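You operate a simulated robot arm through the tools that you are given. There is no shell and no other tool. Be economical: measure what you need, move in short steps, check, and stop when the job is done.

The job below is to be done with a simulated robot arm. You get a single attempt, and the scene is never put back.

## Task
Scrub the moss off the coping and seat the square indent.
Fine: wet the churn brush in the blue mug and put it back after; the indent goes right down in the square recess. Set down upright: churn brush.

Only the result counts: the job must be done as asked and must still hold three seconds after the hand-in. Knocking over, shifting, dropping, spilling or breaking anything else fails it.

## Robot
A 7-joint arm with a two-finger parallel gripper, fixed in place. Base frame: the origin is at the foot of the arm, x ahead of it, y to its left, z up. Lengths are in m, angles in degrees, forces in N, time in s.
With the tool pointing down near the work surface it reaches from about 0.24 to 0.68 m from the base axis. Its first joint turns from -66.0 to 66.0 degrees. Payload 2.4 kg.
The TCP is the grasp point between the finger pads, 0.03 m short of the fingertips. In the tool frame z runs along the fingers and y along their closing line. Largest opening 0.094 m; finger width 0.028, thickness 0.01; the body of the gripper, 0.05 by 0.096 m, starts 0.055 m behind the TCP.
Orientation is that of the tool frame in the base frame, as [roll, pitch, yaw] about the fixed x, y, z axes, in that order (R = Rz(yaw) Ry(pitch) Rx(roll)). With the fingers straight down and closing along the base's y, the tool's x points along the base's -x, its y along +y and its z along -z.

## Interface
- The arm moves only by the tool play_rows. Its argument "moves" is a list of rows, each an object (a shift or turn left out is 0, a gripper value left out holds the last) with "linear": the shift along the tool's x, y, z in m, a list of three; "dr": the turn, a rotation vector about the tool's x, y, z in degrees, a list of three; "fingers": the gripper command, from -1 (fully open) to 1 (shut), values between in proportion. In form: [{"linear": [tx, ty, tz], "dr": [ax, ay, az], "fingers": fingers}, ...]. A call has 1 to 20 rows; each row shifts and turns the commanded pose from where the row before left it, along the tool's axes as they then stand. Each row takes 0.2 s and may step no farther than 0.05 m and 8.6 degrees from the row before; otherwise, or with a gripper value out of range, the whole call is refused. A pose out of reach is approached as far as the arm can. The call stops where the force on the tool passes 50 N (or 10 N more than at its start, if that is more) or the arm is blocked; 0.2 s more then pass. Each finger travels about 0.153 m/s and halts on what it meets, pressing with about 32 N; the grip force reading is that of the motor and also rises with nothing between the fingers. The clock runs only during rows and for 0.2 s after the last one: add rows that do not move to give the fingers time. It gives the time, the measured TCP pose, the force on the tool (base axes), the opening and the grip force at its end, in the units of the frame above (readings bear some noise), with the torque about the TCP (base axes, N m) and any sound that the robot's microphone picked up.
- Cameras (640 x 400 px; columns grow to the right, rows downward): "scene" is fixed at [0.0564, 0.511, 1.4422]; the picture's right is [-0.59, -0.81, 0.00], its down [-0.48, 0.35, -0.81] and it looks along [0.65, -0.47, -0.59] (base axes); focal length 309 px, centre (320, 200). "wrist" rides on the gripper at [0.076, 0.014, -0.103] in the tool frame; the picture's right is [-0.18, 0.98, 0.00], its down [-0.75, -0.14, -0.64] and it looks along [-0.63, -0.12, 0.77] (tool axes); focal length 243 px, centre (320, 200). There is no depth. A picture from a camera that has moved, and an enlarged one, comes with that camera's place and axes in the base frame and with its lens. The place of the scene camera against the robot may be out by one fixed shift of up to 0.025 m in any direction.
- get_image(camera): a new picture of that camera. No time passes.
- inspect(camera, box): a new picture of the part [left, top, right, bottom] of that camera's present view, enlarged. No time passes.
- job_done(): hands the job in; it is judged then, once.

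Work in short steps. Places have to be worked out from the pictures, the camera data and where the tool is seen: move nearer, look again, correct. Check each grasp and each placing, and mend what went wrong. You have 120 turns and 84 pictures in all, those below and enlarged ones among them. Open the gripper and draw the arm clear of the work before you hand the job in, unless the task says otherwise; then end with one line.

The tools are called after "Call:" as name(argument=value, ...) on one line, values as JSON. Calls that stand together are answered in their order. play_rows: Moves the arm, as the interface text tells. Its arguments: {"type":"object","properties":{"moves":{"type":"array","items":{"type":"object","properties":{"linear":{"type":"array","items":{"type":"number"}},"dr":{"type":"array","items":{"type":"number"}},"fingers":{"type":"number"}}}}},"required":["moves"]} The other tools are called the same way: get_image (camera) takes a picture; inspect (camera, box) takes an enlarged picture of a part of a camera's view; job_done () hands the job in.

At the start:

```text
t: 0.0
tool_pos: [0.2961, 0.1576, 1.2286]
orientation: [-180.0, -0.1, 180.0]
ft_force: [0.6, 0.0, -0.5]
ft_torque: [0.01, 0.05, -0.01]
finger_gap: 0.0938
gripper_force: 0.0
```

scene: 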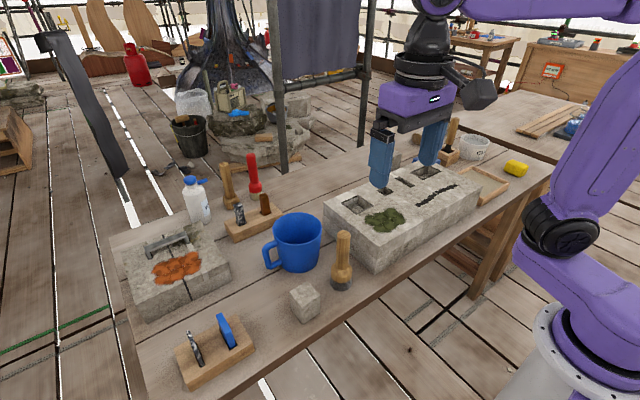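
wrist: 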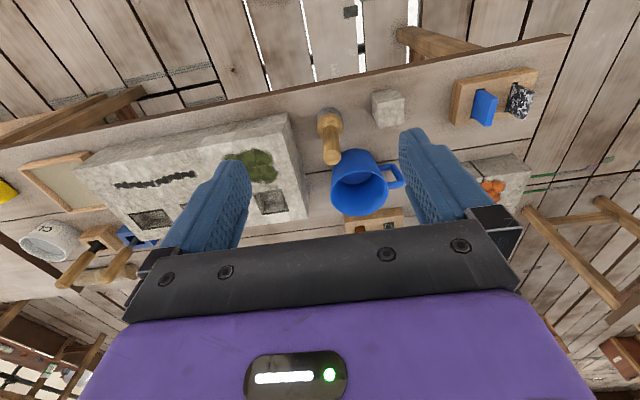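

I start by enlarging the scene to identify the brush, mug, indent and recesses.

Call:
inspect(camera="scene", box=[220, 140, 540, 340])

Call:
inspect(camera="wrist", box=[70, 60, 550, 260])

Call:
inspect(camera="scene", box=[110, 160, 350, 400])

```text
2.00 times, centred on (380, 240) of scene
camera zoom: at [0.0564, 0.511, 1.4422], right [-0.59, -0.81, 0.0], down [-0.48, 0.35, -0.81], along [0.65, -0.47, -0.59], focal length 619 px, centre (200, 120)
```

zoom: 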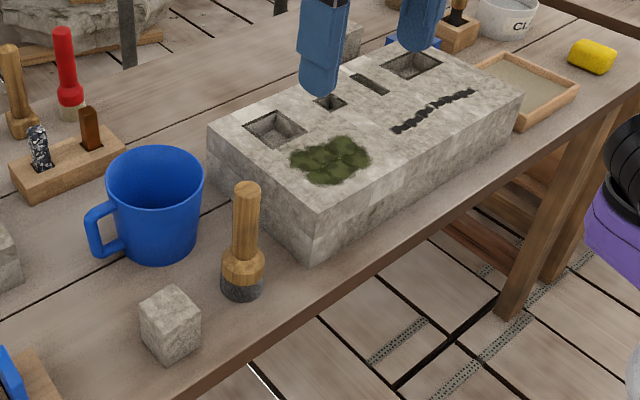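

```text
1.33 times, centred on (310, 160) of wrist
camera zoom: at [0.22, 0.171, 1.3309], right [0.18, 0.98, 0.0], down [0.75, -0.14, 0.64], along [0.63, -0.12, -0.77], focal length 324 px, centre (333, 253)
```

zoom: 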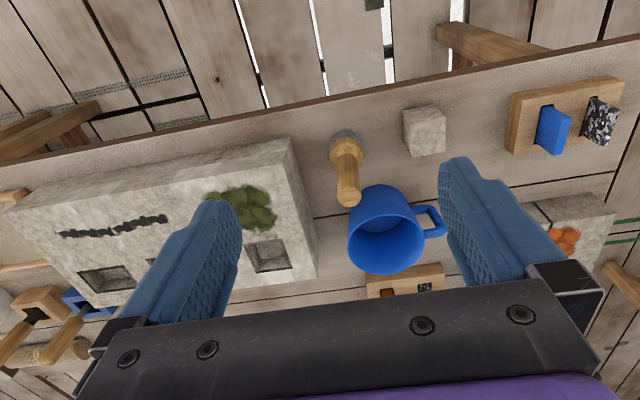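

```text
1.67 times, centred on (230, 280) of scene
camera zoom: at [0.0564, 0.511, 1.4422], right [-0.59, -0.81, 0.0], down [-0.48, 0.35, -0.81], along [0.65, -0.47, -0.59], focal length 516 px, centre (470, 67)
```

zoom: 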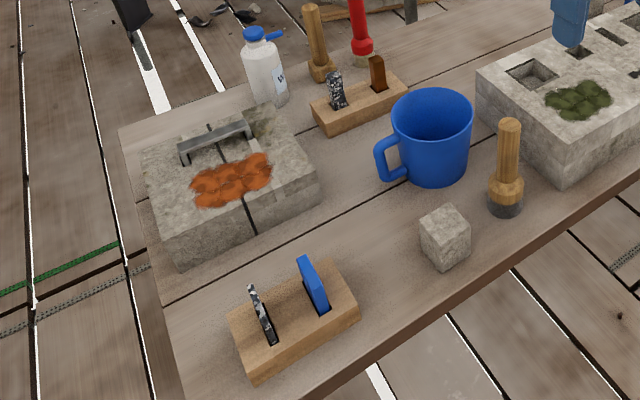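

The scene and wrist rays disagree somewhat about the height, so I move sideways and down in free air and triangulate with the wrist camera alone.

Call:
play_rows(moves=[{"linear": [0, 0.03, 0.03]}, {"linear": [0, 0.03, 0.03]}, {"linear": [0, 0.03, 0.03]}, {"linear": [0, 0.03, 0.03]}, {"linear": [0, 0, 0]}])

Call:
get_image(camera="wrist")

```text
t: 1.2
tool_pos: [0.2958, 0.276, 1.1067]
orientation: [179.9, 0.1, 180.0]
ft_force: [0.5, 0.0, 0.0]
ft_torque: [-0.01, 0.02, -0.01]
finger_gap: 0.0941
gripper_force: 0.1
```

```text
78 pictures are left
camera wrist: at [0.22, 0.2906, 1.2095], right [0.18, 0.98, 0.0], down [0.75, -0.14, 0.64], along [0.63, -0.12, -0.77], focal length 243 px, centre (320, 200)
```

wrist: 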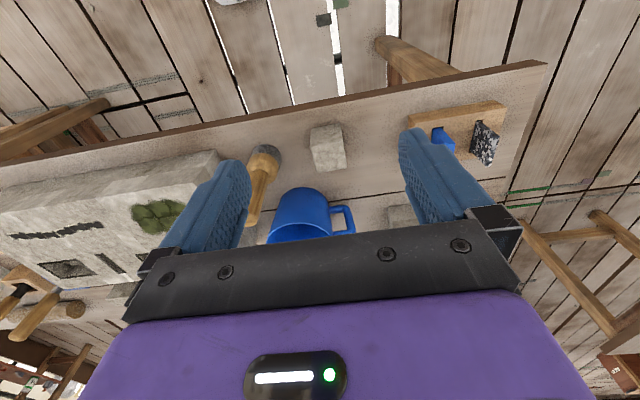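

The wrist-only triangulation gives the cube centre near (0.406, 0.268, 0.856), so the bench top is about z 0.83. Next I move over the coping for a close view of the recesses and moss.

Call:
play_rows(moves=[{"linear": [0, -0.048, 0]}, {"linear": [0, -0.048, 0]}, {"linear": [0, -0.048, 0]}, {"linear": [0, -0.048, 0]}, {"linear": [0, -0.048, 0]}, {"linear": [0, 0, 0]}])

Call:
get_image(camera="wrist")

Call:
get_image(camera="scene")

```text
t: 2.6
tool_pos: [0.295, 0.0365, 1.109]
orientation: [-180.0, -0.2, -179.9]
ft_force: [0.1, -0.2, -1.1]
ft_torque: [0.02, 0.01, -0.02]
finger_gap: 0.0938
gripper_force: 0.1
```

```text
77 pictures are left
camera wrist: at [0.2198, 0.0498, 1.2106], right [0.18, 0.98, 0.0], down [0.75, -0.14, 0.64], along [0.63, -0.12, -0.77], focal length 243 px, centre (320, 200)
```

wrist: 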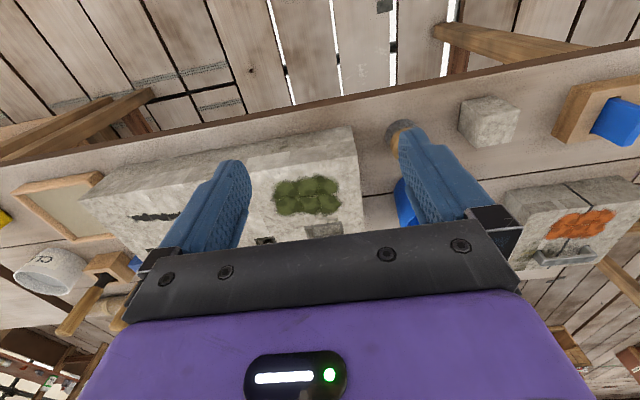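

```text
76 pictures are left
```

scene: 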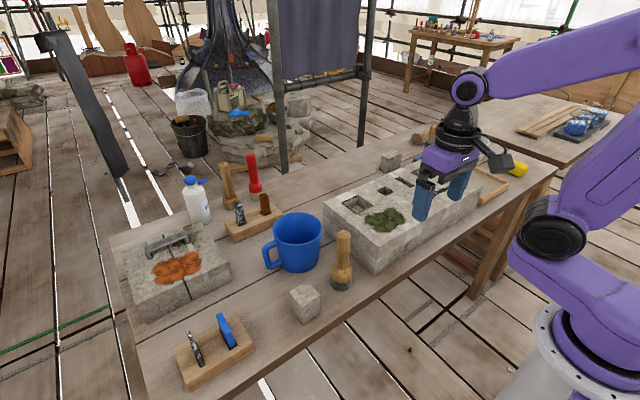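

The palm hides the recesses, so I go forward over the block to bring them higher into the picture.

Call:
play_rows(moves=[{"linear": [-0.045, 0, -0.01]}, {"linear": [-0.045, 0, -0.01]}, {"linear": [-0.045, 0, -0.01]}, {"linear": [0, 0, 0]}])

Call:
get_image(camera="wrist")

Call:
inspect(camera="scene", box=[320, 120, 540, 260])

```text
t: 3.6
tool_pos: [0.4316, 0.0378, 1.1374]
orientation: [180.0, -0.1, -179.9]
ft_force: [-0.4, -0.8, -0.1]
ft_torque: [-0.02, -0.01, 0.02]
finger_gap: 0.0939
gripper_force: 0.1
```

```text
75 pictures are left
camera wrist: at [0.3553, 0.0507, 1.2392], right [0.18, 0.98, 0.0], down [0.75, -0.14, 0.64], along [0.63, -0.12, -0.77], focal length 243 px, centre (320, 200)
```

wrist: 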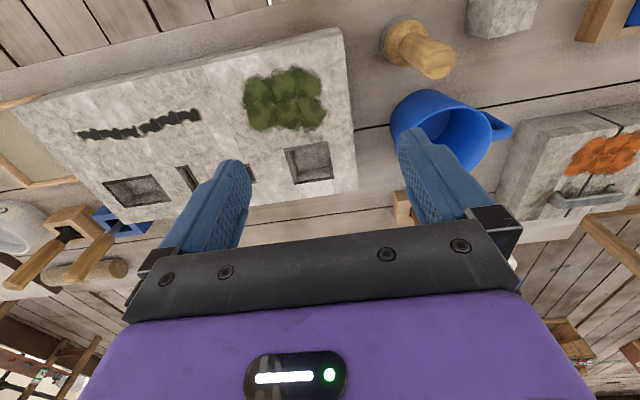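

```text
2.86 times, centred on (430, 190) of scene
camera zoom: at [0.0564, 0.511, 1.4422], right [-0.59, -0.81, 0.0], down [-0.48, 0.35, -0.81], along [0.65, -0.47, -0.59], focal length 884 px, centre (6, 229)
```

zoom: 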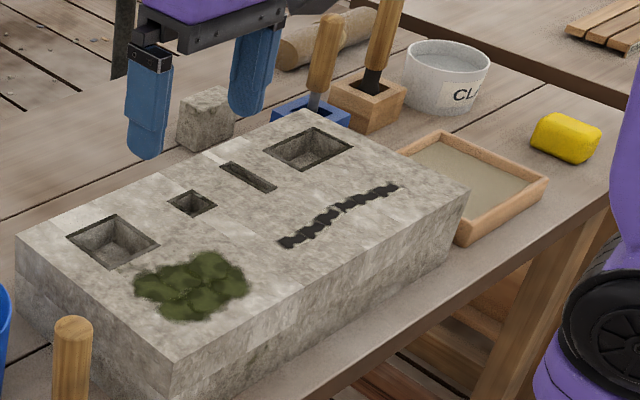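

Two larger recesses and a second stone block behind the coping: I zoom in to tell which are the square ones.

Call:
inspect(camera="wrist", box=[60, 20, 380, 220])

Call:
inspect(camera="wrist", box=[360, 0, 560, 125])

```text
2.00 times, centred on (220, 120) of wrist
camera zoom: at [0.3553, 0.0507, 1.2392], right [0.18, 0.98, 0.0], down [0.75, -0.14, 0.64], along [0.63, -0.12, -0.77], focal length 485 px, centre (520, 360)
```

zoom: 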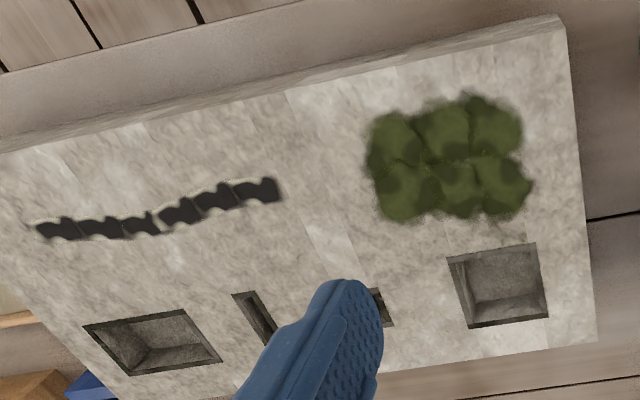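

```text
3.20 times, centred on (460, 62) of wrist
camera zoom: at [0.3553, 0.0507, 1.2392], right [0.18, 0.98, 0.0], down [0.75, -0.14, 0.64], along [0.63, -0.12, -0.77], focal length 776 px, centre (-128, 640)
```

zoom: 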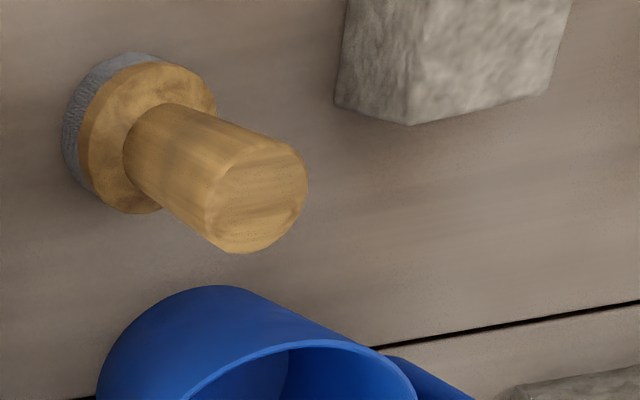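

The recess nearest the moss is square (the far one is a rectangle). Now I move over to the cube, brush and mug for a measuring view.

Call:
play_rows(moves=[{"linear": [0.02, 0.048, 0]}, {"linear": [0.02, 0.048, 0]}, {"linear": [0.02, 0.048, 0]}, {"linear": [0, 0.048, 0]}, {"linear": [0, 0.03, 0]}, {"linear": [0, 0, 0]}, {"linear": [0, 0, 0]}])

Call:
inspect(camera="wrist", box=[240, 40, 480, 190])

Call:
get_image(camera="wrist")

```text
refused: row 1 steps farther than a row can; nothing moved
```

```text
2.67 times, centred on (360, 115) of wrist
camera zoom: at [0.3553, 0.0507, 1.2392], right [0.18, 0.98, 0.0], down [0.75, -0.14, 0.64], along [0.63, -0.12, -0.77], focal length 647 px, centre (213, 427)
```

zoom: 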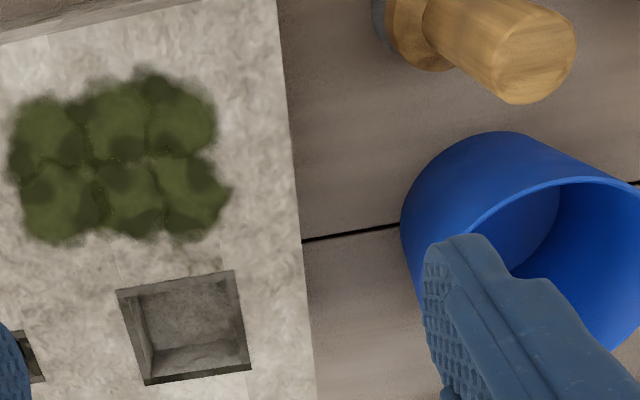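

```text
70 pictures are left
camera wrist: at [0.3553, 0.0507, 1.2392], right [0.18, 0.98, 0.0], down [0.75, -0.14, 0.64], along [0.63, -0.12, -0.77], focal length 243 px, centre (320, 200)
```

wrist: 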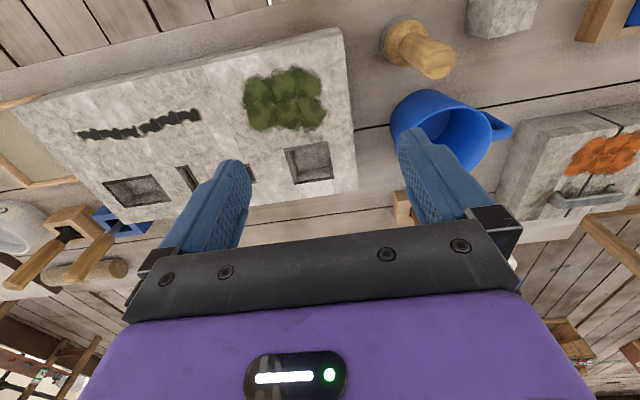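

The step was slightly over the limit; I repeat it with smaller steps.

Call:
play_rows(moves=[{"linear": [0.015, 0.045, 0]}, {"linear": [0.015, 0.045, 0]}, {"linear": [0.015, 0.045, 0]}, {"linear": [0.015, 0.045, 0]}, {"linear": [0, 0.04, 0]}, {"linear": [0, 0, 0]}, {"linear": [0, 0, 0]}])

Call:
inspect(camera="wrist", box=[220, 50, 476, 210])

```text
t: 5.2
tool_pos: [0.3713, 0.2576, 1.137]
orientation: [179.9, 0.1, 179.9]
ft_force: [-0.6, 0.2, 0.7]
ft_torque: [0.01, 0.03, -0.06]
finger_gap: 0.094
gripper_force: 0.1
```

```text
2.50 times, centred on (348, 130) of wrist
camera zoom: at [0.2949, 0.2709, 1.2398], right [0.18, 0.98, 0.0], down [0.75, -0.14, 0.64], along [0.63, -0.12, -0.77], focal length 606 px, centre (250, 375)
```

zoom: 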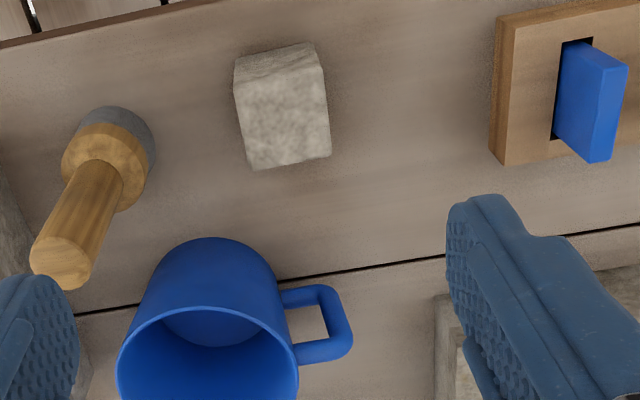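

The cube is axis-aligned, about 0.047 wide, at about (0.406, 0.269). The brush is at about (0.407, 0.164) with its handle top near z 1.006, and the mug centre is near (0.547, 0.197). I move above the brush and look again.

Call:
play_rows(moves=[{"linear": [-0.012, -0.0312, 0]}, {"linear": [-0.012, -0.0312, 0]}, {"linear": [-0.012, -0.0312, 0]}, {"linear": [0, 0, 0]}, {"linear": [0, 0, 0]}])

Call:
get_image(camera="wrist")

Call:
inspect(camera="scene", box=[230, 120, 470, 320])

```text
t: 6.4
tool_pos: [0.406, 0.1615, 1.1398]
orientation: [180.0, 0.0, -180.0]
ft_force: [-0.1, -0.4, -0.5]
ft_torque: [0.0, 0.01, 0.03]
finger_gap: 0.0938
gripper_force: 0.1
```

```text
68 pictures are left
camera wrist: at [0.3302, 0.1767, 1.2418], right [0.18, 0.98, 0.0], down [0.75, -0.14, 0.64], along [0.63, -0.12, -0.77], focal length 243 px, centre (320, 200)
```

wrist: 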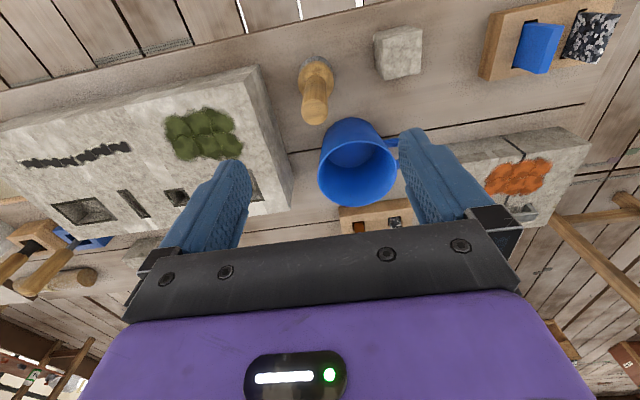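

```text
2.00 times, centred on (350, 220) of scene
camera zoom: at [0.0564, 0.511, 1.4422], right [-0.59, -0.81, 0.0], down [-0.48, 0.35, -0.81], along [0.65, -0.47, -0.59], focal length 619 px, centre (260, 160)
```

zoom: 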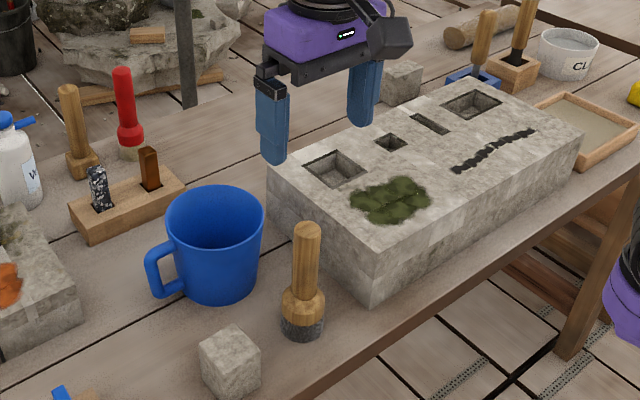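

The two views together put the brush axis nearer (0.422, 0.152) with the handle top at z 0.97, lower than I thought. I zoom to pin it, and the table height, down.

Call:
inspect(camera="wrist", box=[270, 10, 430, 110])

Call:
inspect(camera="wrist", box=[250, 90, 410, 230])

```text
4.00 times, centred on (350, 60) of wrist
camera zoom: at [0.3302, 0.1767, 1.2418], right [0.18, 0.98, 0.0], down [0.75, -0.14, 0.64], along [0.63, -0.12, -0.77], focal length 970 px, centre (200, 760)
```

zoom: 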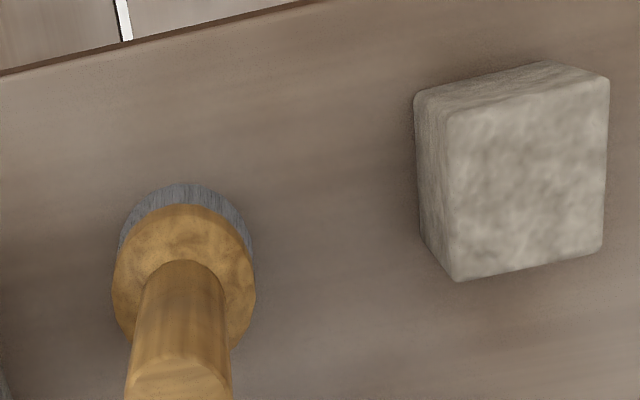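

```text
2.86 times, centred on (330, 160) of wrist
camera zoom: at [0.3302, 0.1767, 1.2418], right [0.18, 0.98, 0.0], down [0.75, -0.14, 0.64], along [0.63, -0.12, -0.77], focal length 693 px, centre (291, 314)
```

zoom: 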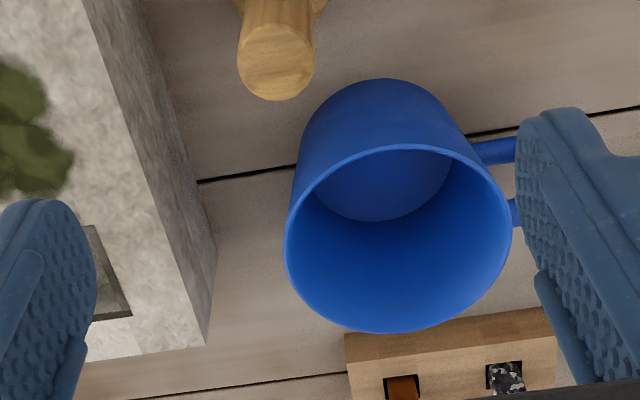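

Solid fixes now: the cube top is at z 0.883 at (0.407, 0.269), the handle top at (0.422, 0.153, 0.978), the mug rim centre at (0.546, 0.194, 0.927) and the coping top at about 0.922. I descend around the brush handle with the fingers open.

Call:
play_rows(moves=[{"linear": [-0.0145, -0.008, 0]}, {"linear": [0, 0, 0.045]}, {"linear": [0, 0, 0.045]}, {"linear": [0, 0, 0.045]}, {"linear": [0, 0, 0.03]}, {"linear": [0, 0, 0]}])

Call:
get_image(camera="wrist")

Call:
inspect(camera="scene", box=[270, 160, 430, 310])

```text
t: 7.8
tool_pos: [0.4212, 0.1555, 0.9714]
orientation: [180.0, 0.0, -179.9]
ft_force: [0.6, 0.5, 0.5]
ft_torque: [0.0, -0.02, 0.02]
finger_gap: 0.0942
gripper_force: 0.0
```

```text
64 pictures are left
camera wrist: at [0.3451, 0.1696, 1.075], right [0.18, 0.98, 0.0], down [0.75, -0.14, 0.64], along [0.63, -0.12, -0.77], focal length 243 px, centre (320, 200)
```

wrist: 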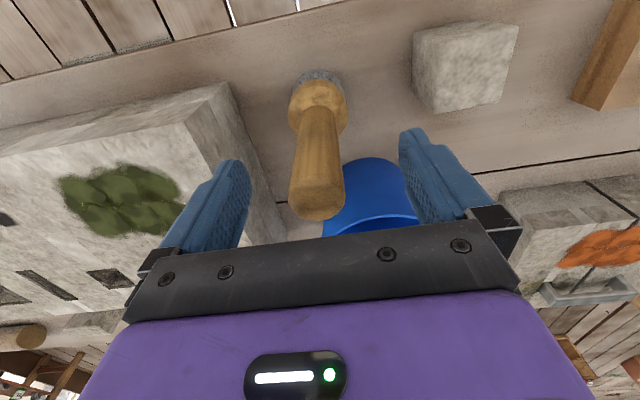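

```text
2.67 times, centred on (350, 235) of scene
camera zoom: at [0.0564, 0.511, 1.4422], right [-0.59, -0.81, 0.0], down [-0.48, 0.35, -0.81], along [0.65, -0.47, -0.59], focal length 825 px, centre (240, 107)
```

zoom: 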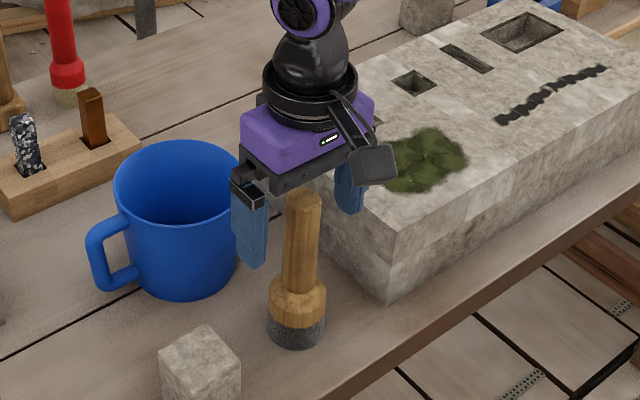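

The handle is centred between the fingers. I go down the last 20 mm and close.

Call:
play_rows(moves=[{"linear": [-0.003, -0.002, 0.02]}, {"linear": [0, 0, 0]}, {"fingers": 0.2}, {"fingers": 0.35}, {"fingers": 1}, {"fingers": 1}, {"fingers": 1}])

Call:
get_image(camera="wrist")

```text
t: 9.4
tool_pos: [0.4237, 0.1542, 0.9537]
orientation: [179.9, -0.1, 180.0]
ft_force: [0.7, -0.2, 0.6]
ft_torque: [0.02, 0.01, -0.01]
finger_gap: 0.0294
gripper_force: 31.8
```

```text
62 pictures are left
camera wrist: at [0.3482, 0.1679, 1.0555], right [0.18, 0.98, 0.0], down [0.75, -0.14, 0.64], along [0.63, -0.12, -0.77], focal length 243 px, centre (320, 200)
```

wrist: 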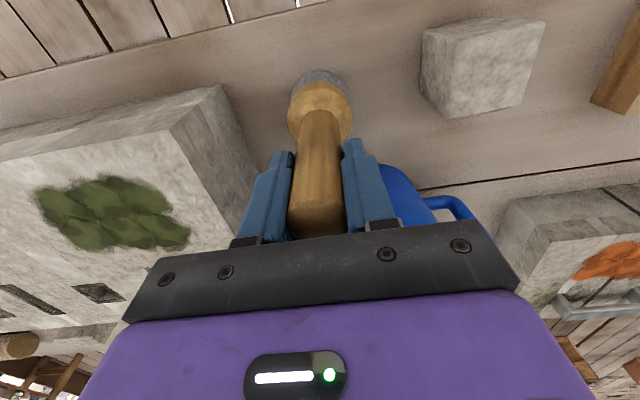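

The brush is gripped (gap 29.4 mm). I lift it straight up 0.15 m and carry it over the mug.

Call:
play_rows(moves=[{"linear": [0, 0, -0.03]}, {"linear": [0, 0, -0.04]}, {"linear": [0, 0, -0.04]}, {"linear": [0, 0, -0.04]}, {"linear": [-0.03, 0.01, 0]}, {"linear": [-0.03, 0.01, 0]}, {"linear": [-0.03, 0.01, 0]}, {"linear": [-0.032, 0.01, 0]}, {"linear": [0, 0, 0]}, {"linear": [0, 0, 0]}])

Call:
get_image(camera="wrist")

Call:
inspect(camera="scene", box=[220, 120, 420, 320])

```text
t: 11.6
tool_pos: [0.5471, 0.194, 1.1039]
orientation: [179.9, 0.0, 180.0]
ft_force: [-1.0, 0.5, -2.3]
ft_torque: [-0.01, 0.02, 0.0]
finger_gap: 0.0293
gripper_force: 32.2
```

```text
61 pictures are left
camera wrist: at [0.4713, 0.207, 1.2057], right [0.18, 0.98, 0.0], down [0.75, -0.14, 0.64], along [0.63, -0.12, -0.77], focal length 243 px, centre (320, 200)
```

wrist: 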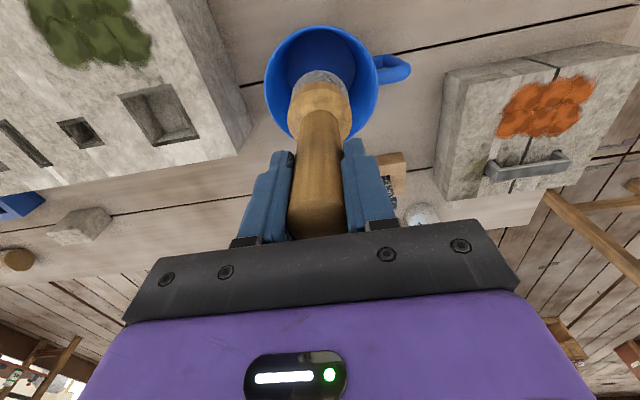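

```text
2.00 times, centred on (320, 220) of scene
camera zoom: at [0.0564, 0.5111, 1.4422], right [-0.59, -0.81, 0.0], down [-0.48, 0.35, -0.81], along [0.65, -0.47, -0.59], focal length 619 px, centre (320, 160)
```

zoom: 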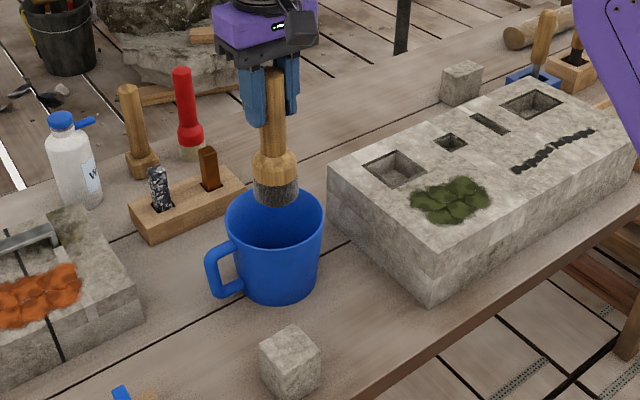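

The brush is centred over the mug. I lower it 0.12 m in (the bottom should end about 20 mm above the floor) and watch the force.

Call:
play_rows(moves=[{"linear": [0.004, 0, 0.03]}, {"linear": [0, 0, 0.03]}, {"linear": [0, 0, 0.03]}, {"linear": [0, 0, 0.03]}, {"linear": [0, 0, 0]}, {"linear": [0, 0, 0]}])

Call:
inspect(camera="scene", box=[220, 120, 420, 320])

Call:
get_image(camera="wrist")

```text
t: 13.0
tool_pos: [0.5424, 0.1933, 0.9823]
orientation: [180.0, -0.1, 180.0]
ft_force: [1.3, 0.2, -1.8]
ft_torque: [0.01, -0.03, 0.01]
finger_gap: 0.0293
gripper_force: 31.8
```

```text
2.00 times, centred on (320, 220) of scene
camera zoom: at [0.0564, 0.511, 1.4422], right [-0.59, -0.81, 0.0], down [-0.48, 0.35, -0.81], along [0.65, -0.47, -0.59], focal length 619 px, centre (320, 160)
```

zoom: 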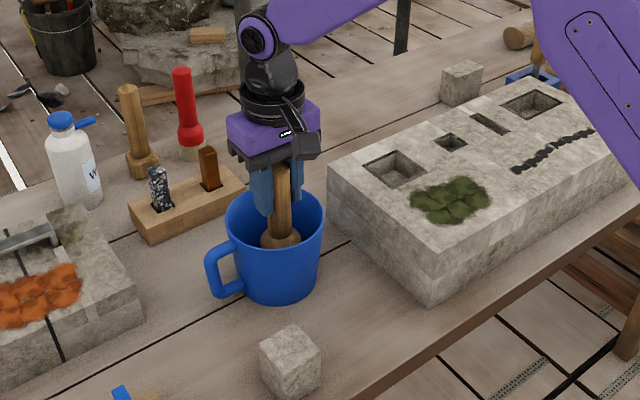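

```text
58 pictures are left
camera wrist: at [0.4657, 0.2076, 1.0847], right [0.18, 0.98, 0.0], down [0.75, -0.14, 0.64], along [0.63, -0.12, -0.77], focal length 243 px, centre (320, 200)
```

wrist: 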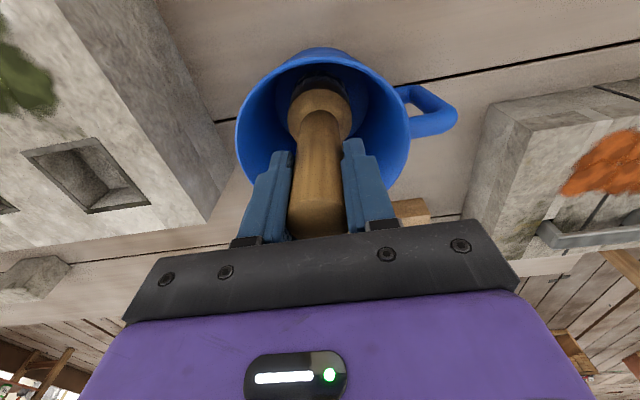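

No contact yet, and the brush is well inside. I lower it a little more, hold for a soak, and then raise it to see whether the bristles are wet.

Call:
play_rows(moves=[{"linear": [0, 0, 0.006]}, {"linear": [0, 0, 0.004]}, {"linear": [0, 0, 0]}, {"linear": [0, 0, 0]}, {"linear": [0, 0, 0]}])

Call:
play_rows(moves=[{"linear": [0, 0, -0.015]}, {"linear": [0, 0, -0.03]}, {"linear": [0, 0, -0.04]}, {"linear": [0, 0, -0.045]}, {"linear": [0, 0, 0]}, {"linear": [0, 0, 0]}])

Call:
inspect(camera="scene", box=[240, 130, 360, 280])

```text
t: 14.2
tool_pos: [0.541, 0.1939, 0.9734]
orientation: [-180.0, -0.1, 180.0]
ft_force: [-0.1, -0.8, -2.7]
ft_torque: [0.01, 0.02, 0.0]
finger_gap: 0.0291
gripper_force: 31.8
```

```text
t: 15.6
tool_pos: [0.5427, 0.1951, 1.1036]
orientation: [179.9, 0.0, -180.0]
ft_force: [-0.3, 0.4, -3.1]
ft_torque: [0.0, -0.01, -0.04]
finger_gap: 0.0292
gripper_force: 31.8
```

```text
2.67 times, centred on (300, 205) of scene
camera zoom: at [0.0564, 0.511, 1.4422], right [-0.59, -0.81, 0.0], down [-0.48, 0.35, -0.81], along [0.65, -0.47, -0.59], focal length 825 px, centre (373, 187)
```

zoom: 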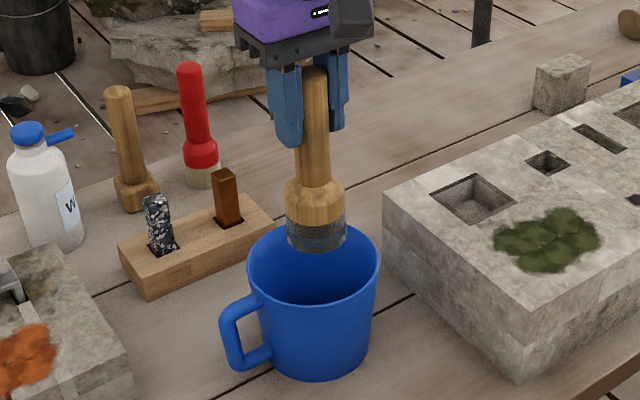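

The bristles are now dark and glossy, i.e. wet. I carry the brush over the moss patch (x 0.41–0.48, y −0.065–0.036).

Call:
play_rows(moves=[{"linear": [0, 0, -0.01]}, {"linear": [0.023, -0.033, 0]}, {"linear": [0.023, -0.033, 0]}, {"linear": [0.023, -0.033, 0]}, {"linear": [0.023, -0.033, 0]}, {"linear": [0.023, -0.033, 0]}, {"linear": [0, 0, 0]}, {"linear": [0, 0, 0.03]}, {"linear": [0, 0, 0.02]}, {"linear": [0, 0, 0]}, {"linear": [0, 0, 0]}])

Call:
inspect(camera="scene", box=[310, 120, 470, 280])

Call:
get_image(camera="wrist")

```text
t: 18.0
tool_pos: [0.4261, 0.0288, 1.0631]
orientation: [-180.0, 0.0, 180.0]
ft_force: [1.1, -0.8, -3.3]
ft_torque: [0.0, 0.0, 0.02]
finger_gap: 0.0295
gripper_force: 32.1
```

```text
2.50 times, centred on (390, 200) of scene
camera zoom: at [0.0564, 0.511, 1.4422], right [-0.59, -0.81, 0.0], down [-0.48, 0.35, -0.81], along [0.65, -0.47, -0.59], focal length 773 px, centre (145, 200)
```

zoom: 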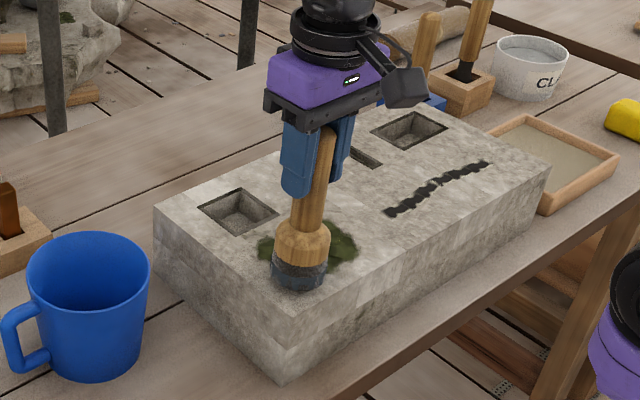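

```text
55 pictures are left
camera wrist: at [0.351, 0.0426, 1.1652], right [0.18, 0.98, 0.0], down [0.75, -0.14, 0.64], along [0.63, -0.12, -0.77], focal length 243 px, centre (320, 200)
```

wrist: 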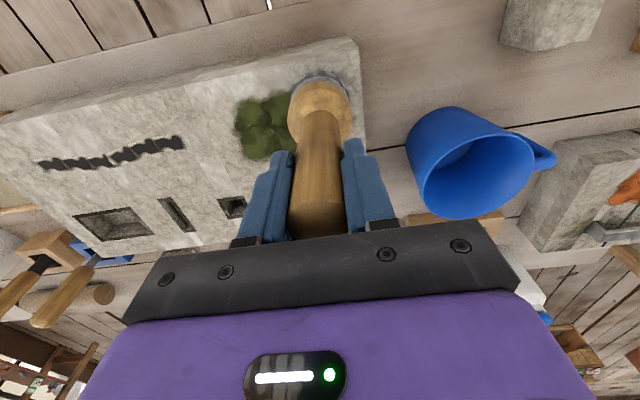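

The brush sits just above the moss corner. I ease it down in 3–4 mm steps until I feel contact.

Call:
play_rows(moves=[{"linear": [0, 0, 0.004]}, {"linear": [0, 0, 0.004]}, {"linear": [0, 0, 0.002]}, {"linear": [0, 0, 0]}])

Call:
play_rows(moves=[{"linear": [0, 0, 0.003]}, {"linear": [0, 0, 0]}])

```text
t: 19.0
tool_pos: [0.4263, 0.0283, 1.0537]
orientation: [-180.0, -0.1, 180.0]
ft_force: [1.0, 0.5, -2.3]
ft_torque: [0.02, 0.01, 0.0]
finger_gap: 0.0293
gripper_force: 32.1
```

```text
t: 19.6
tool_pos: [0.4276, 0.0286, 1.0519]
orientation: [-179.9, 0.2, -180.0]
ft_force: [-4.6, -0.5, 30.0]
ft_torque: [-0.01, -0.13, 0.09]
finger_gap: 0.0295
gripper_force: 32.0
```

Contact at about TCP z 1.052, with a stiff 30 N. I back off 1.5 mm to lighten the press.

Call:
play_rows(moves=[{"linear": [0, 0, -0.0015]}, {"linear": [0, 0, 0]}])

```text
t: 20.2
tool_pos: [0.4273, 0.0281, 1.0512]
orientation: [180.0, 0.0, 180.0]
ft_force: [4.7, 1.2, 7.0]
ft_torque: [0.1, -0.79, 0.03]
finger_gap: 0.0293
gripper_force: 31.9
```

The net press is about 10 N, which is good for scrubbing. First stroke goes along −y with a check of the forces.

Call:
play_rows(moves=[{"linear": [0, -0.014, 0]}, {"linear": [0, -0.014, 0]}, {"linear": [0, -0.014, 0]}, {"linear": [0, -0.014, 0]}, {"linear": [0, -0.014, 0]}, {"linear": [0, -0.014, 0]}, {"linear": [0, 0, 0]}])

Call:
get_image(camera="wrist")

```text
t: 21.8
tool_pos: [0.4271, -0.0547, 1.0525]
orientation: [180.0, -0.1, -180.0]
ft_force: [-0.3, -1.0, -2.0]
ft_torque: [0.0, -0.01, 0.04]
finger_gap: 0.0289
gripper_force: 32.1
```

```text
54 pictures are left
camera wrist: at [0.3517, -0.0417, 1.1548], right [0.18, 0.98, 0.0], down [0.75, -0.14, 0.64], along [0.63, -0.12, -0.77], focal length 243 px, centre (320, 200)
```

wrist: 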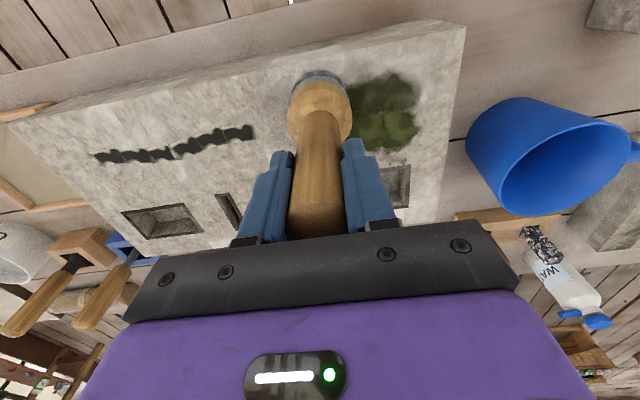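

Contact faded by the end of the stroke, though some moss has thinned. I press down 1.5 mm and read the force.

Call:
play_rows(moves=[{"linear": [0, 0, 0.0012]}, {"linear": [0, 0, 0]}])

```text
t: 22.4
tool_pos: [0.427, -0.0539, 1.0511]
orientation: [180.0, 0.0, 180.0]
ft_force: [-2.4, 1.0, 9.7]
ft_torque: [-0.01, 0.09, 0.03]
finger_gap: 0.0291
gripper_force: 32.2
```

The net press is about 12 N again. I stroke back along +y, step in x, then go −y again.

Call:
play_rows(moves=[{"linear": [0, 0.015, 0]}, {"linear": [0, 0.015, 0.0002]}, {"linear": [0, 0.015, 0]}, {"linear": [0, 0.015, 0]}, {"linear": [0, 0.015, 0]}, {"linear": [0, 0.01, 0]}, {"linear": [0, 0, 0]}])

Call:
play_rows(moves=[{"linear": [-0.018, 0, 0]}, {"linear": [0, 0, 0]}])

```text
t: 24.0
tool_pos: [0.4269, 0.0292, 1.0518]
orientation: [180.0, 0.0, 180.0]
ft_force: [0.4, -12.5, 28.7]
ft_torque: [-0.91, -0.06, 0.06]
finger_gap: 0.0298
gripper_force: 32.4
```

```text
t: 24.6
tool_pos: [0.4444, 0.0305, 1.0501]
orientation: [-179.9, -0.2, 179.9]
ft_force: [0.1, -0.2, -2.3]
ft_torque: [-0.01, 0.0, -0.02]
finger_gap: 0.0296
gripper_force: 32.1
```

Call:
get_image(camera="wrist")

Call:
play_rows(moves=[{"linear": [0, 0, 0.001]}, {"linear": [0, 0, 0]}])

```text
53 pictures are left
camera wrist: at [0.3693, 0.044, 1.1521], right [0.18, 0.98, 0.0], down [0.76, -0.14, 0.64], along [0.63, -0.12, -0.77], focal length 243 px, centre (320, 200)
```

wrist: 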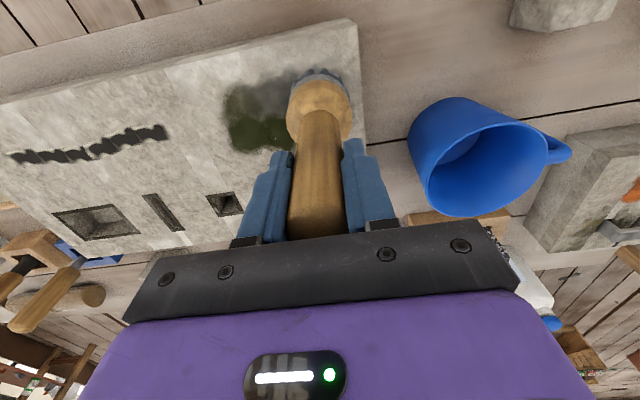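

```text
t: 25.2
tool_pos: [0.4441, 0.0293, 1.0511]
orientation: [179.9, -0.1, 180.0]
ft_force: [0.3, 1.1, -2.6]
ft_torque: [-0.01, 0.0, 0.03]
finger_gap: 0.0295
gripper_force: 32.5
```

The near strip of moss is visibly fading, so the scrub works. I press a bit more to regain contact.

Call:
play_rows(moves=[{"linear": [0, 0, 0.0012]}, {"linear": [0, 0, 0]}])

```text
t: 25.8
tool_pos: [0.445, 0.0295, 1.0496]
orientation: [179.9, 0.0, 180.0]
ft_force: [-5.0, -0.3, 15.7]
ft_torque: [-0.06, 0.23, 0.01]
finger_gap: 0.0293
gripper_force: 31.9
```

Good contact at about 18 N net. I stroke −y over the middle band, then +y back.

Call:
play_rows(moves=[{"linear": [0, -0.015, 0]}, {"linear": [0, -0.015, 0]}, {"linear": [0, -0.015, 0]}, {"linear": [0, -0.015, 0]}, {"linear": [0, -0.015, 0]}, {"linear": [0, -0.012, 0]}, {"linear": [0, 0, 0]}])

Call:
get_image(camera="wrist")

```text
t: 27.4
tool_pos: [0.4446, -0.0571, 1.0485]
orientation: [180.0, 0.0, 180.0]
ft_force: [-1.5, 10.2, 25.1]
ft_torque: [1.02, -0.42, 0.2]
finger_gap: 0.0296
gripper_force: 32.1
```

```text
52 pictures are left
camera wrist: at [0.3688, -0.0432, 1.151], right [0.18, 0.98, 0.0], down [0.75, -0.14, 0.64], along [0.63, -0.12, -0.77], focal length 243 px, centre (320, 200)
```

wrist: 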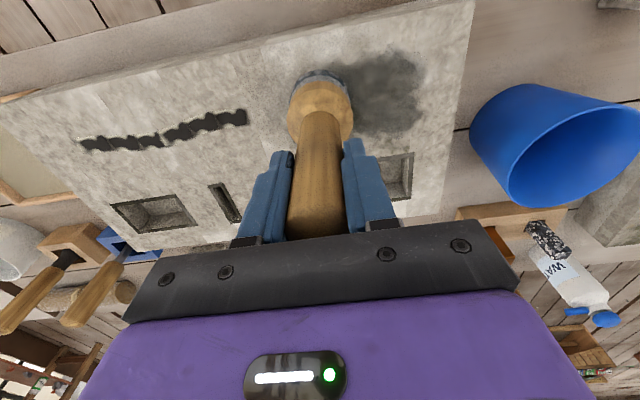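

The green is now a wet, dark patch. I add a pass over the far strip, going +y.

Call:
play_rows(moves=[{"linear": [-0.015, 0, -0.0004]}, {"linear": [0, 0, 0]}, {"linear": [0, 0.015, 0]}, {"linear": [0, 0.015, 0]}, {"linear": [0, 0.015, 0]}, {"linear": [0, 0.015, 0]}, {"linear": [0, 0.015, 0]}, {"linear": [0, 0.012, 0]}, {"linear": [0, 0, 0]}])

Call:
play_rows(moves=[{"linear": [0.03, 0, 0]}, {"linear": [0, 0, 0]}])

```text
t: 29.4
tool_pos: [0.4604, 0.0295, 1.0495]
orientation: [180.0, 0.0, 179.9]
ft_force: [0.0, 1.2, -2.6]
ft_torque: [0.0, 0.01, 0.02]
finger_gap: 0.0295
gripper_force: 31.9
```

```text
t: 30.0
tool_pos: [0.4298, 0.0292, 1.0482]
orientation: [179.9, -0.1, -180.0]
ft_force: [-0.2, -0.4, -2.4]
ft_torque: [0.02, 0.02, -0.03]
finger_gap: 0.0295
gripper_force: 31.9
```

I lift clear by 0.1 m and swing aside to inspect the patch.

Call:
play_rows(moves=[{"linear": [0, 0, -0.03]}, {"linear": [0, 0, -0.03]}, {"linear": [0, 0.04, -0.01]}, {"linear": [0, 0.04, 0]}, {"linear": [0, 0.04, 0]}, {"linear": [0, 0, 0]}])

Call:
get_image(camera="wrist")

Call:
inspect(camera="scene", box=[310, 130, 470, 280])

```text
t: 31.4
tool_pos: [0.4311, 0.1506, 1.1196]
orientation: [-180.0, -0.1, -180.0]
ft_force: [-0.2, 0.3, -2.6]
ft_torque: [0.01, -0.02, -0.02]
finger_gap: 0.029
gripper_force: 32.1
```

```text
51 pictures are left
camera wrist: at [0.3548, 0.1636, 1.2211], right [0.18, 0.98, 0.0], down [0.75, -0.14, 0.64], along [0.63, -0.12, -0.77], focal length 243 px, centre (320, 200)
```

wrist: 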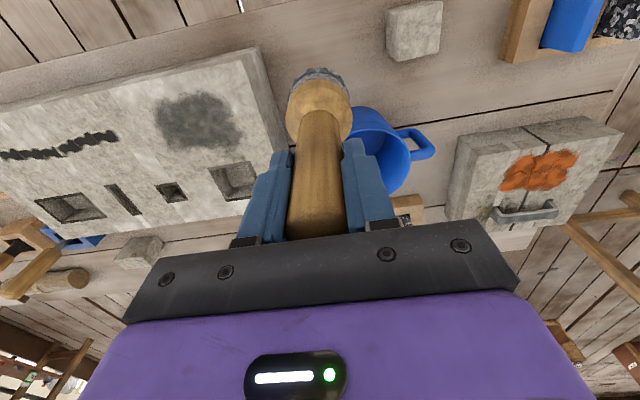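

```text
2.67 times, centred on (390, 205) of scene
camera zoom: at [0.0564, 0.5111, 1.4422], right [-0.59, -0.81, 0.0], down [-0.48, 0.35, -0.81], along [0.65, -0.47, -0.59], focal length 825 px, centre (133, 187)
```

zoom: 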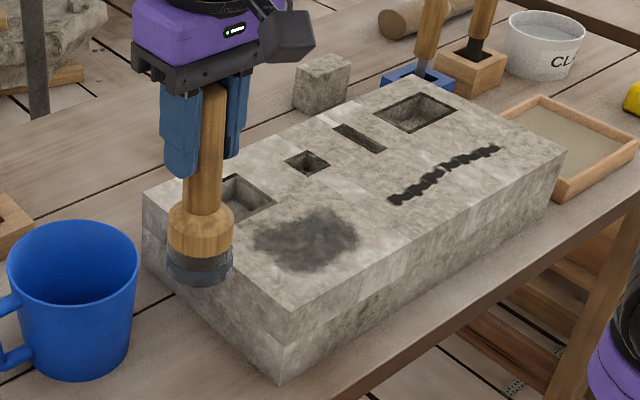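

Call:
inspect(camera="wrist", box=[130, 70, 290, 170])

```text
4.00 times, centred on (210, 120) of wrist
camera zoom: at [0.3548, 0.1636, 1.2211], right [0.18, 0.98, 0.0], down [0.75, -0.14, 0.64], along [0.63, -0.12, -0.77], focal length 970 px, centre (760, 520)
```

zoom: 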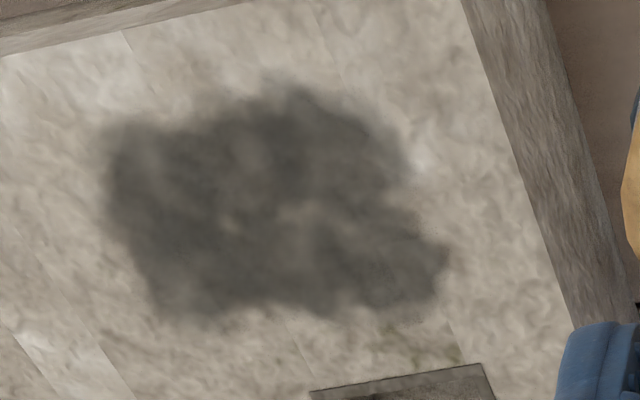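

No green is left but a dark shade in the moss outline remains: it may be just wet, or residue. I make a second set of passes to see whether it changes.

Call:
play_rows(moves=[{"linear": [0, -0.04, 0]}, {"linear": [0, -0.04, 0]}, {"linear": [0, -0.04, 0]}, {"linear": [0, 0, 0.04]}, {"linear": [0, 0, 0.025]}, {"linear": [0, 0, 0.004]}, {"linear": [0, 0, 0]}, {"linear": [0, 0, 0]}])

Call:
play_rows(moves=[{"linear": [0, 0, 0.0015]}, {"linear": [0, 0, 0]}])

```text
t: 33.2
tool_pos: [0.4304, 0.0303, 1.0499]
orientation: [180.0, -0.2, -179.9]
ft_force: [-0.8, -0.1, -1.8]
ft_torque: [0.01, 0.0, 0.04]
finger_gap: 0.0295
gripper_force: 31.7
```

```text
t: 33.8
tool_pos: [0.431, 0.0301, 1.0488]
orientation: [-180.0, 0.0, 179.9]
ft_force: [0.5, -0.8, -2.9]
ft_torque: [0.03, 0.02, -0.03]
finger_gap: 0.0294
gripper_force: 31.8
```

Call:
play_rows(moves=[{"linear": [0, 0, 0.0012]}, {"linear": [0, 0, 0]}])

```text
t: 34.4
tool_pos: [0.4303, 0.0299, 1.0475]
orientation: [180.0, 0.1, -180.0]
ft_force: [-4.6, -0.4, 15.9]
ft_torque: [-0.03, 0.13, 0.01]
finger_gap: 0.0297
gripper_force: 32.4
```

Contact again at about 18 N. I run a raster over the patch.

Call:
play_rows(moves=[{"linear": [0, -0.015, 0.0001]}, {"linear": [0, -0.015, 0.0001]}, {"linear": [0, -0.015, 0.0001]}, {"linear": [0, -0.015, 0]}, {"linear": [0, -0.015, 0]}, {"linear": [0, -0.014, 0]}, {"linear": [-0.015, 0, 0.0002]}, {"linear": [0, 0.015, 0]}, {"linear": [0, 0.015, 0]}, {"linear": [0, 0.015, 0]}, {"linear": [0, 0.015, 0]}, {"linear": [0, 0.015, 0]}, {"linear": [0, 0.014, 0]}, {"linear": [0, 0, 0]}])

Call:
play_rows(moves=[{"linear": [-0.015, 0, 0.0008]}, {"linear": [0, 0, 0]}])

```text
t: 37.4
tool_pos: [0.4464, 0.0304, 1.0465]
orientation: [-180.0, 0.0, -180.0]
ft_force: [-0.3, 0.9, -2.0]
ft_torque: [-0.01, -0.03, 0.0]
finger_gap: 0.0293
gripper_force: 32.0
```

```text
t: 38.0
tool_pos: [0.4603, 0.0291, 1.0456]
orientation: [-180.0, -0.1, -179.9]
ft_force: [0.0, 0.8, -0.4]
ft_torque: [0.02, 0.05, 0.04]
finger_gap: 0.0293
gripper_force: 32.2
```

Call:
play_rows(moves=[{"linear": [0, -0.01, 0.0008]}, {"linear": [0, -0.015, 0]}, {"linear": [0, -0.015, 0]}, {"linear": [0, -0.015, 0]}, {"linear": [0, -0.015, 0]}, {"linear": [0, -0.015, 0]}, {"linear": [0, 0, 0]}])

Call:
play_rows(moves=[{"linear": [0, 0, -0.035]}, {"linear": [0, 0, -0.035]}, {"linear": [0.01, 0.045, 0]}, {"linear": [0.01, 0.045, 0]}, {"linear": [0.01, 0.045, 0]}, {"linear": [0, 0.045, 0]}, {"linear": [0, 0.025, 0]}, {"linear": [0, 0, 0]}])

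Call:
get_image(camera="wrist")

Call:
inspect(camera="wrist", box=[130, 70, 290, 170])

```text
t: 39.6
tool_pos: [0.461, -0.0542, 1.0445]
orientation: [-180.0, 0.1, 179.9]
ft_force: [0.4, 7.5, 17.9]
ft_torque: [0.87, -0.45, 0.11]
finger_gap: 0.0296
gripper_force: 31.4
```

```text
t: 41.4
tool_pos: [0.4305, 0.1499, 1.1147]
orientation: [-179.9, 0.0, 179.9]
ft_force: [0.3, 0.2, -2.6]
ft_torque: [0.0, 0.01, 0.02]
finger_gap: 0.0295
gripper_force: 32.1
```

```text
48 pictures are left
camera wrist: at [0.3548, 0.1638, 1.2172], right [0.18, 0.98, 0.0], down [0.75, -0.14, 0.64], along [0.63, -0.12, -0.77], focal length 243 px, centre (320, 200)
```

wrist: 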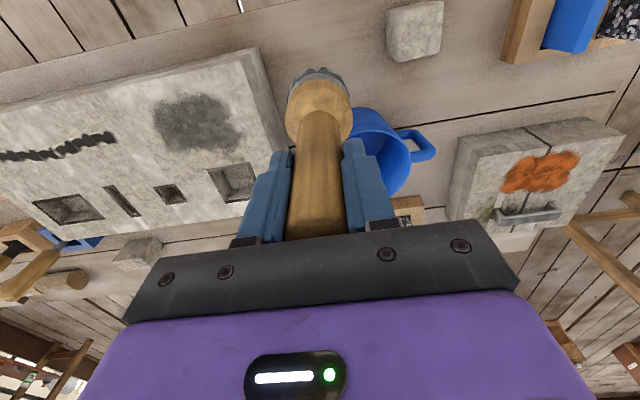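

```text
4.00 times, centred on (210, 120) of wrist
camera zoom: at [0.3548, 0.1638, 1.2172], right [0.18, 0.98, 0.0], down [0.75, -0.14, 0.64], along [0.63, -0.12, -0.77], focal length 970 px, centre (760, 520)
```

zoom: 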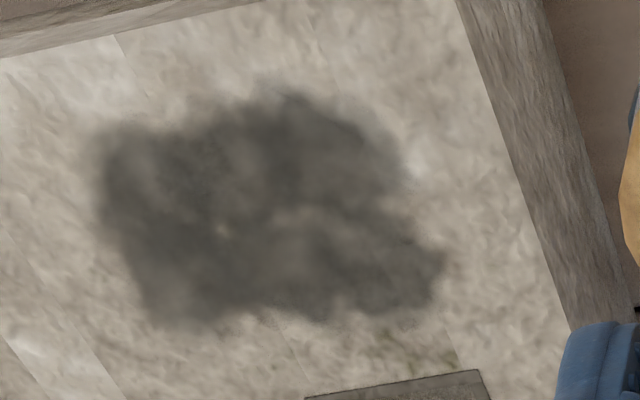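

Unchanged by more scrubbing, so the shade is only wet stone; the moss is off. I take the brush back to its spot (0.424, 0.154) and lower it most of the way.

Call:
play_rows(moves=[{"linear": [0.0065, 0.004, 0]}, {"linear": [0, 0, 0.045]}, {"linear": [0, 0, 0.045]}, {"linear": [0, 0, 0.04]}, {"linear": [0, 0, 0.025]}, {"linear": [0, 0, 0]}, {"linear": [0, 0, 0]}])

Call:
inspect(camera="scene", box=[270, 180, 430, 300])

```text
t: 43.0
tool_pos: [0.4234, 0.1537, 0.9597]
orientation: [179.9, 0.0, 180.0]
ft_force: [0.5, -0.1, -1.5]
ft_torque: [0.01, 0.0, -0.02]
finger_gap: 0.0293
gripper_force: 32.2
```

```text
3.33 times, centred on (350, 240) of scene
camera zoom: at [0.0564, 0.511, 1.4422], right [-0.59, -0.81, 0.0], down [-0.48, 0.35, -0.81], along [0.65, -0.47, -0.59], focal length 1031 px, centre (220, 67)
```

zoom: 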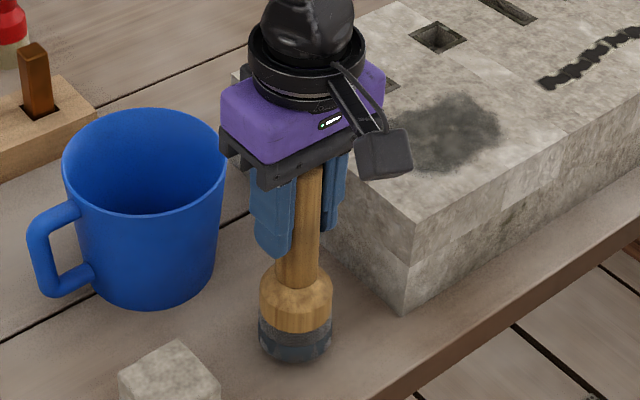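

Call:
play_rows(moves=[{"linear": [0, 0, 0.004]}, {"linear": [0, 0, 0.004]}, {"linear": [0, 0, 0]}])

Call:
play_rows(moves=[{"linear": [0, 0, 0.002]}, {"linear": [0, 0, 0]}])

```text
t: 43.8
tool_pos: [0.4243, 0.1538, 0.9525]
orientation: [-180.0, -0.1, 180.0]
ft_force: [-0.5, -0.2, -1.4]
ft_torque: [-0.05, 0.01, 0.02]
finger_gap: 0.0296
gripper_force: 32.1
```

```text
t: 44.4
tool_pos: [0.4233, 0.1538, 0.9502]
orientation: [-180.0, 0.0, 180.0]
ft_force: [-0.5, -0.1, -1.6]
ft_torque: [0.04, -0.01, 0.0]
finger_gap: 0.0292
gripper_force: 32.7
```

Not touching yet; I keep going in 1.5 mm steps.

Call:
play_rows(moves=[{"linear": [0, 0, 0.0015]}, {"linear": [0, 0, 0]}])

Call:
play_rows(moves=[{"linear": [0, 0, 0.0012]}, {"linear": [0, 0, 0]}])

```text
t: 45.0
tool_pos: [0.4246, 0.1544, 0.9483]
orientation: [180.0, 0.0, 180.0]
ft_force: [-0.2, 0.3, -1.7]
ft_torque: [-0.03, 0.02, 0.02]
finger_gap: 0.0293
gripper_force: 32.0
```

```text
t: 45.6
tool_pos: [0.4236, 0.1542, 0.9474]
orientation: [-180.0, -0.1, -180.0]
ft_force: [-0.2, 0.6, -1.3]
ft_torque: [0.0, -0.04, 0.0]
finger_gap: 0.0296
gripper_force: 32.4
```

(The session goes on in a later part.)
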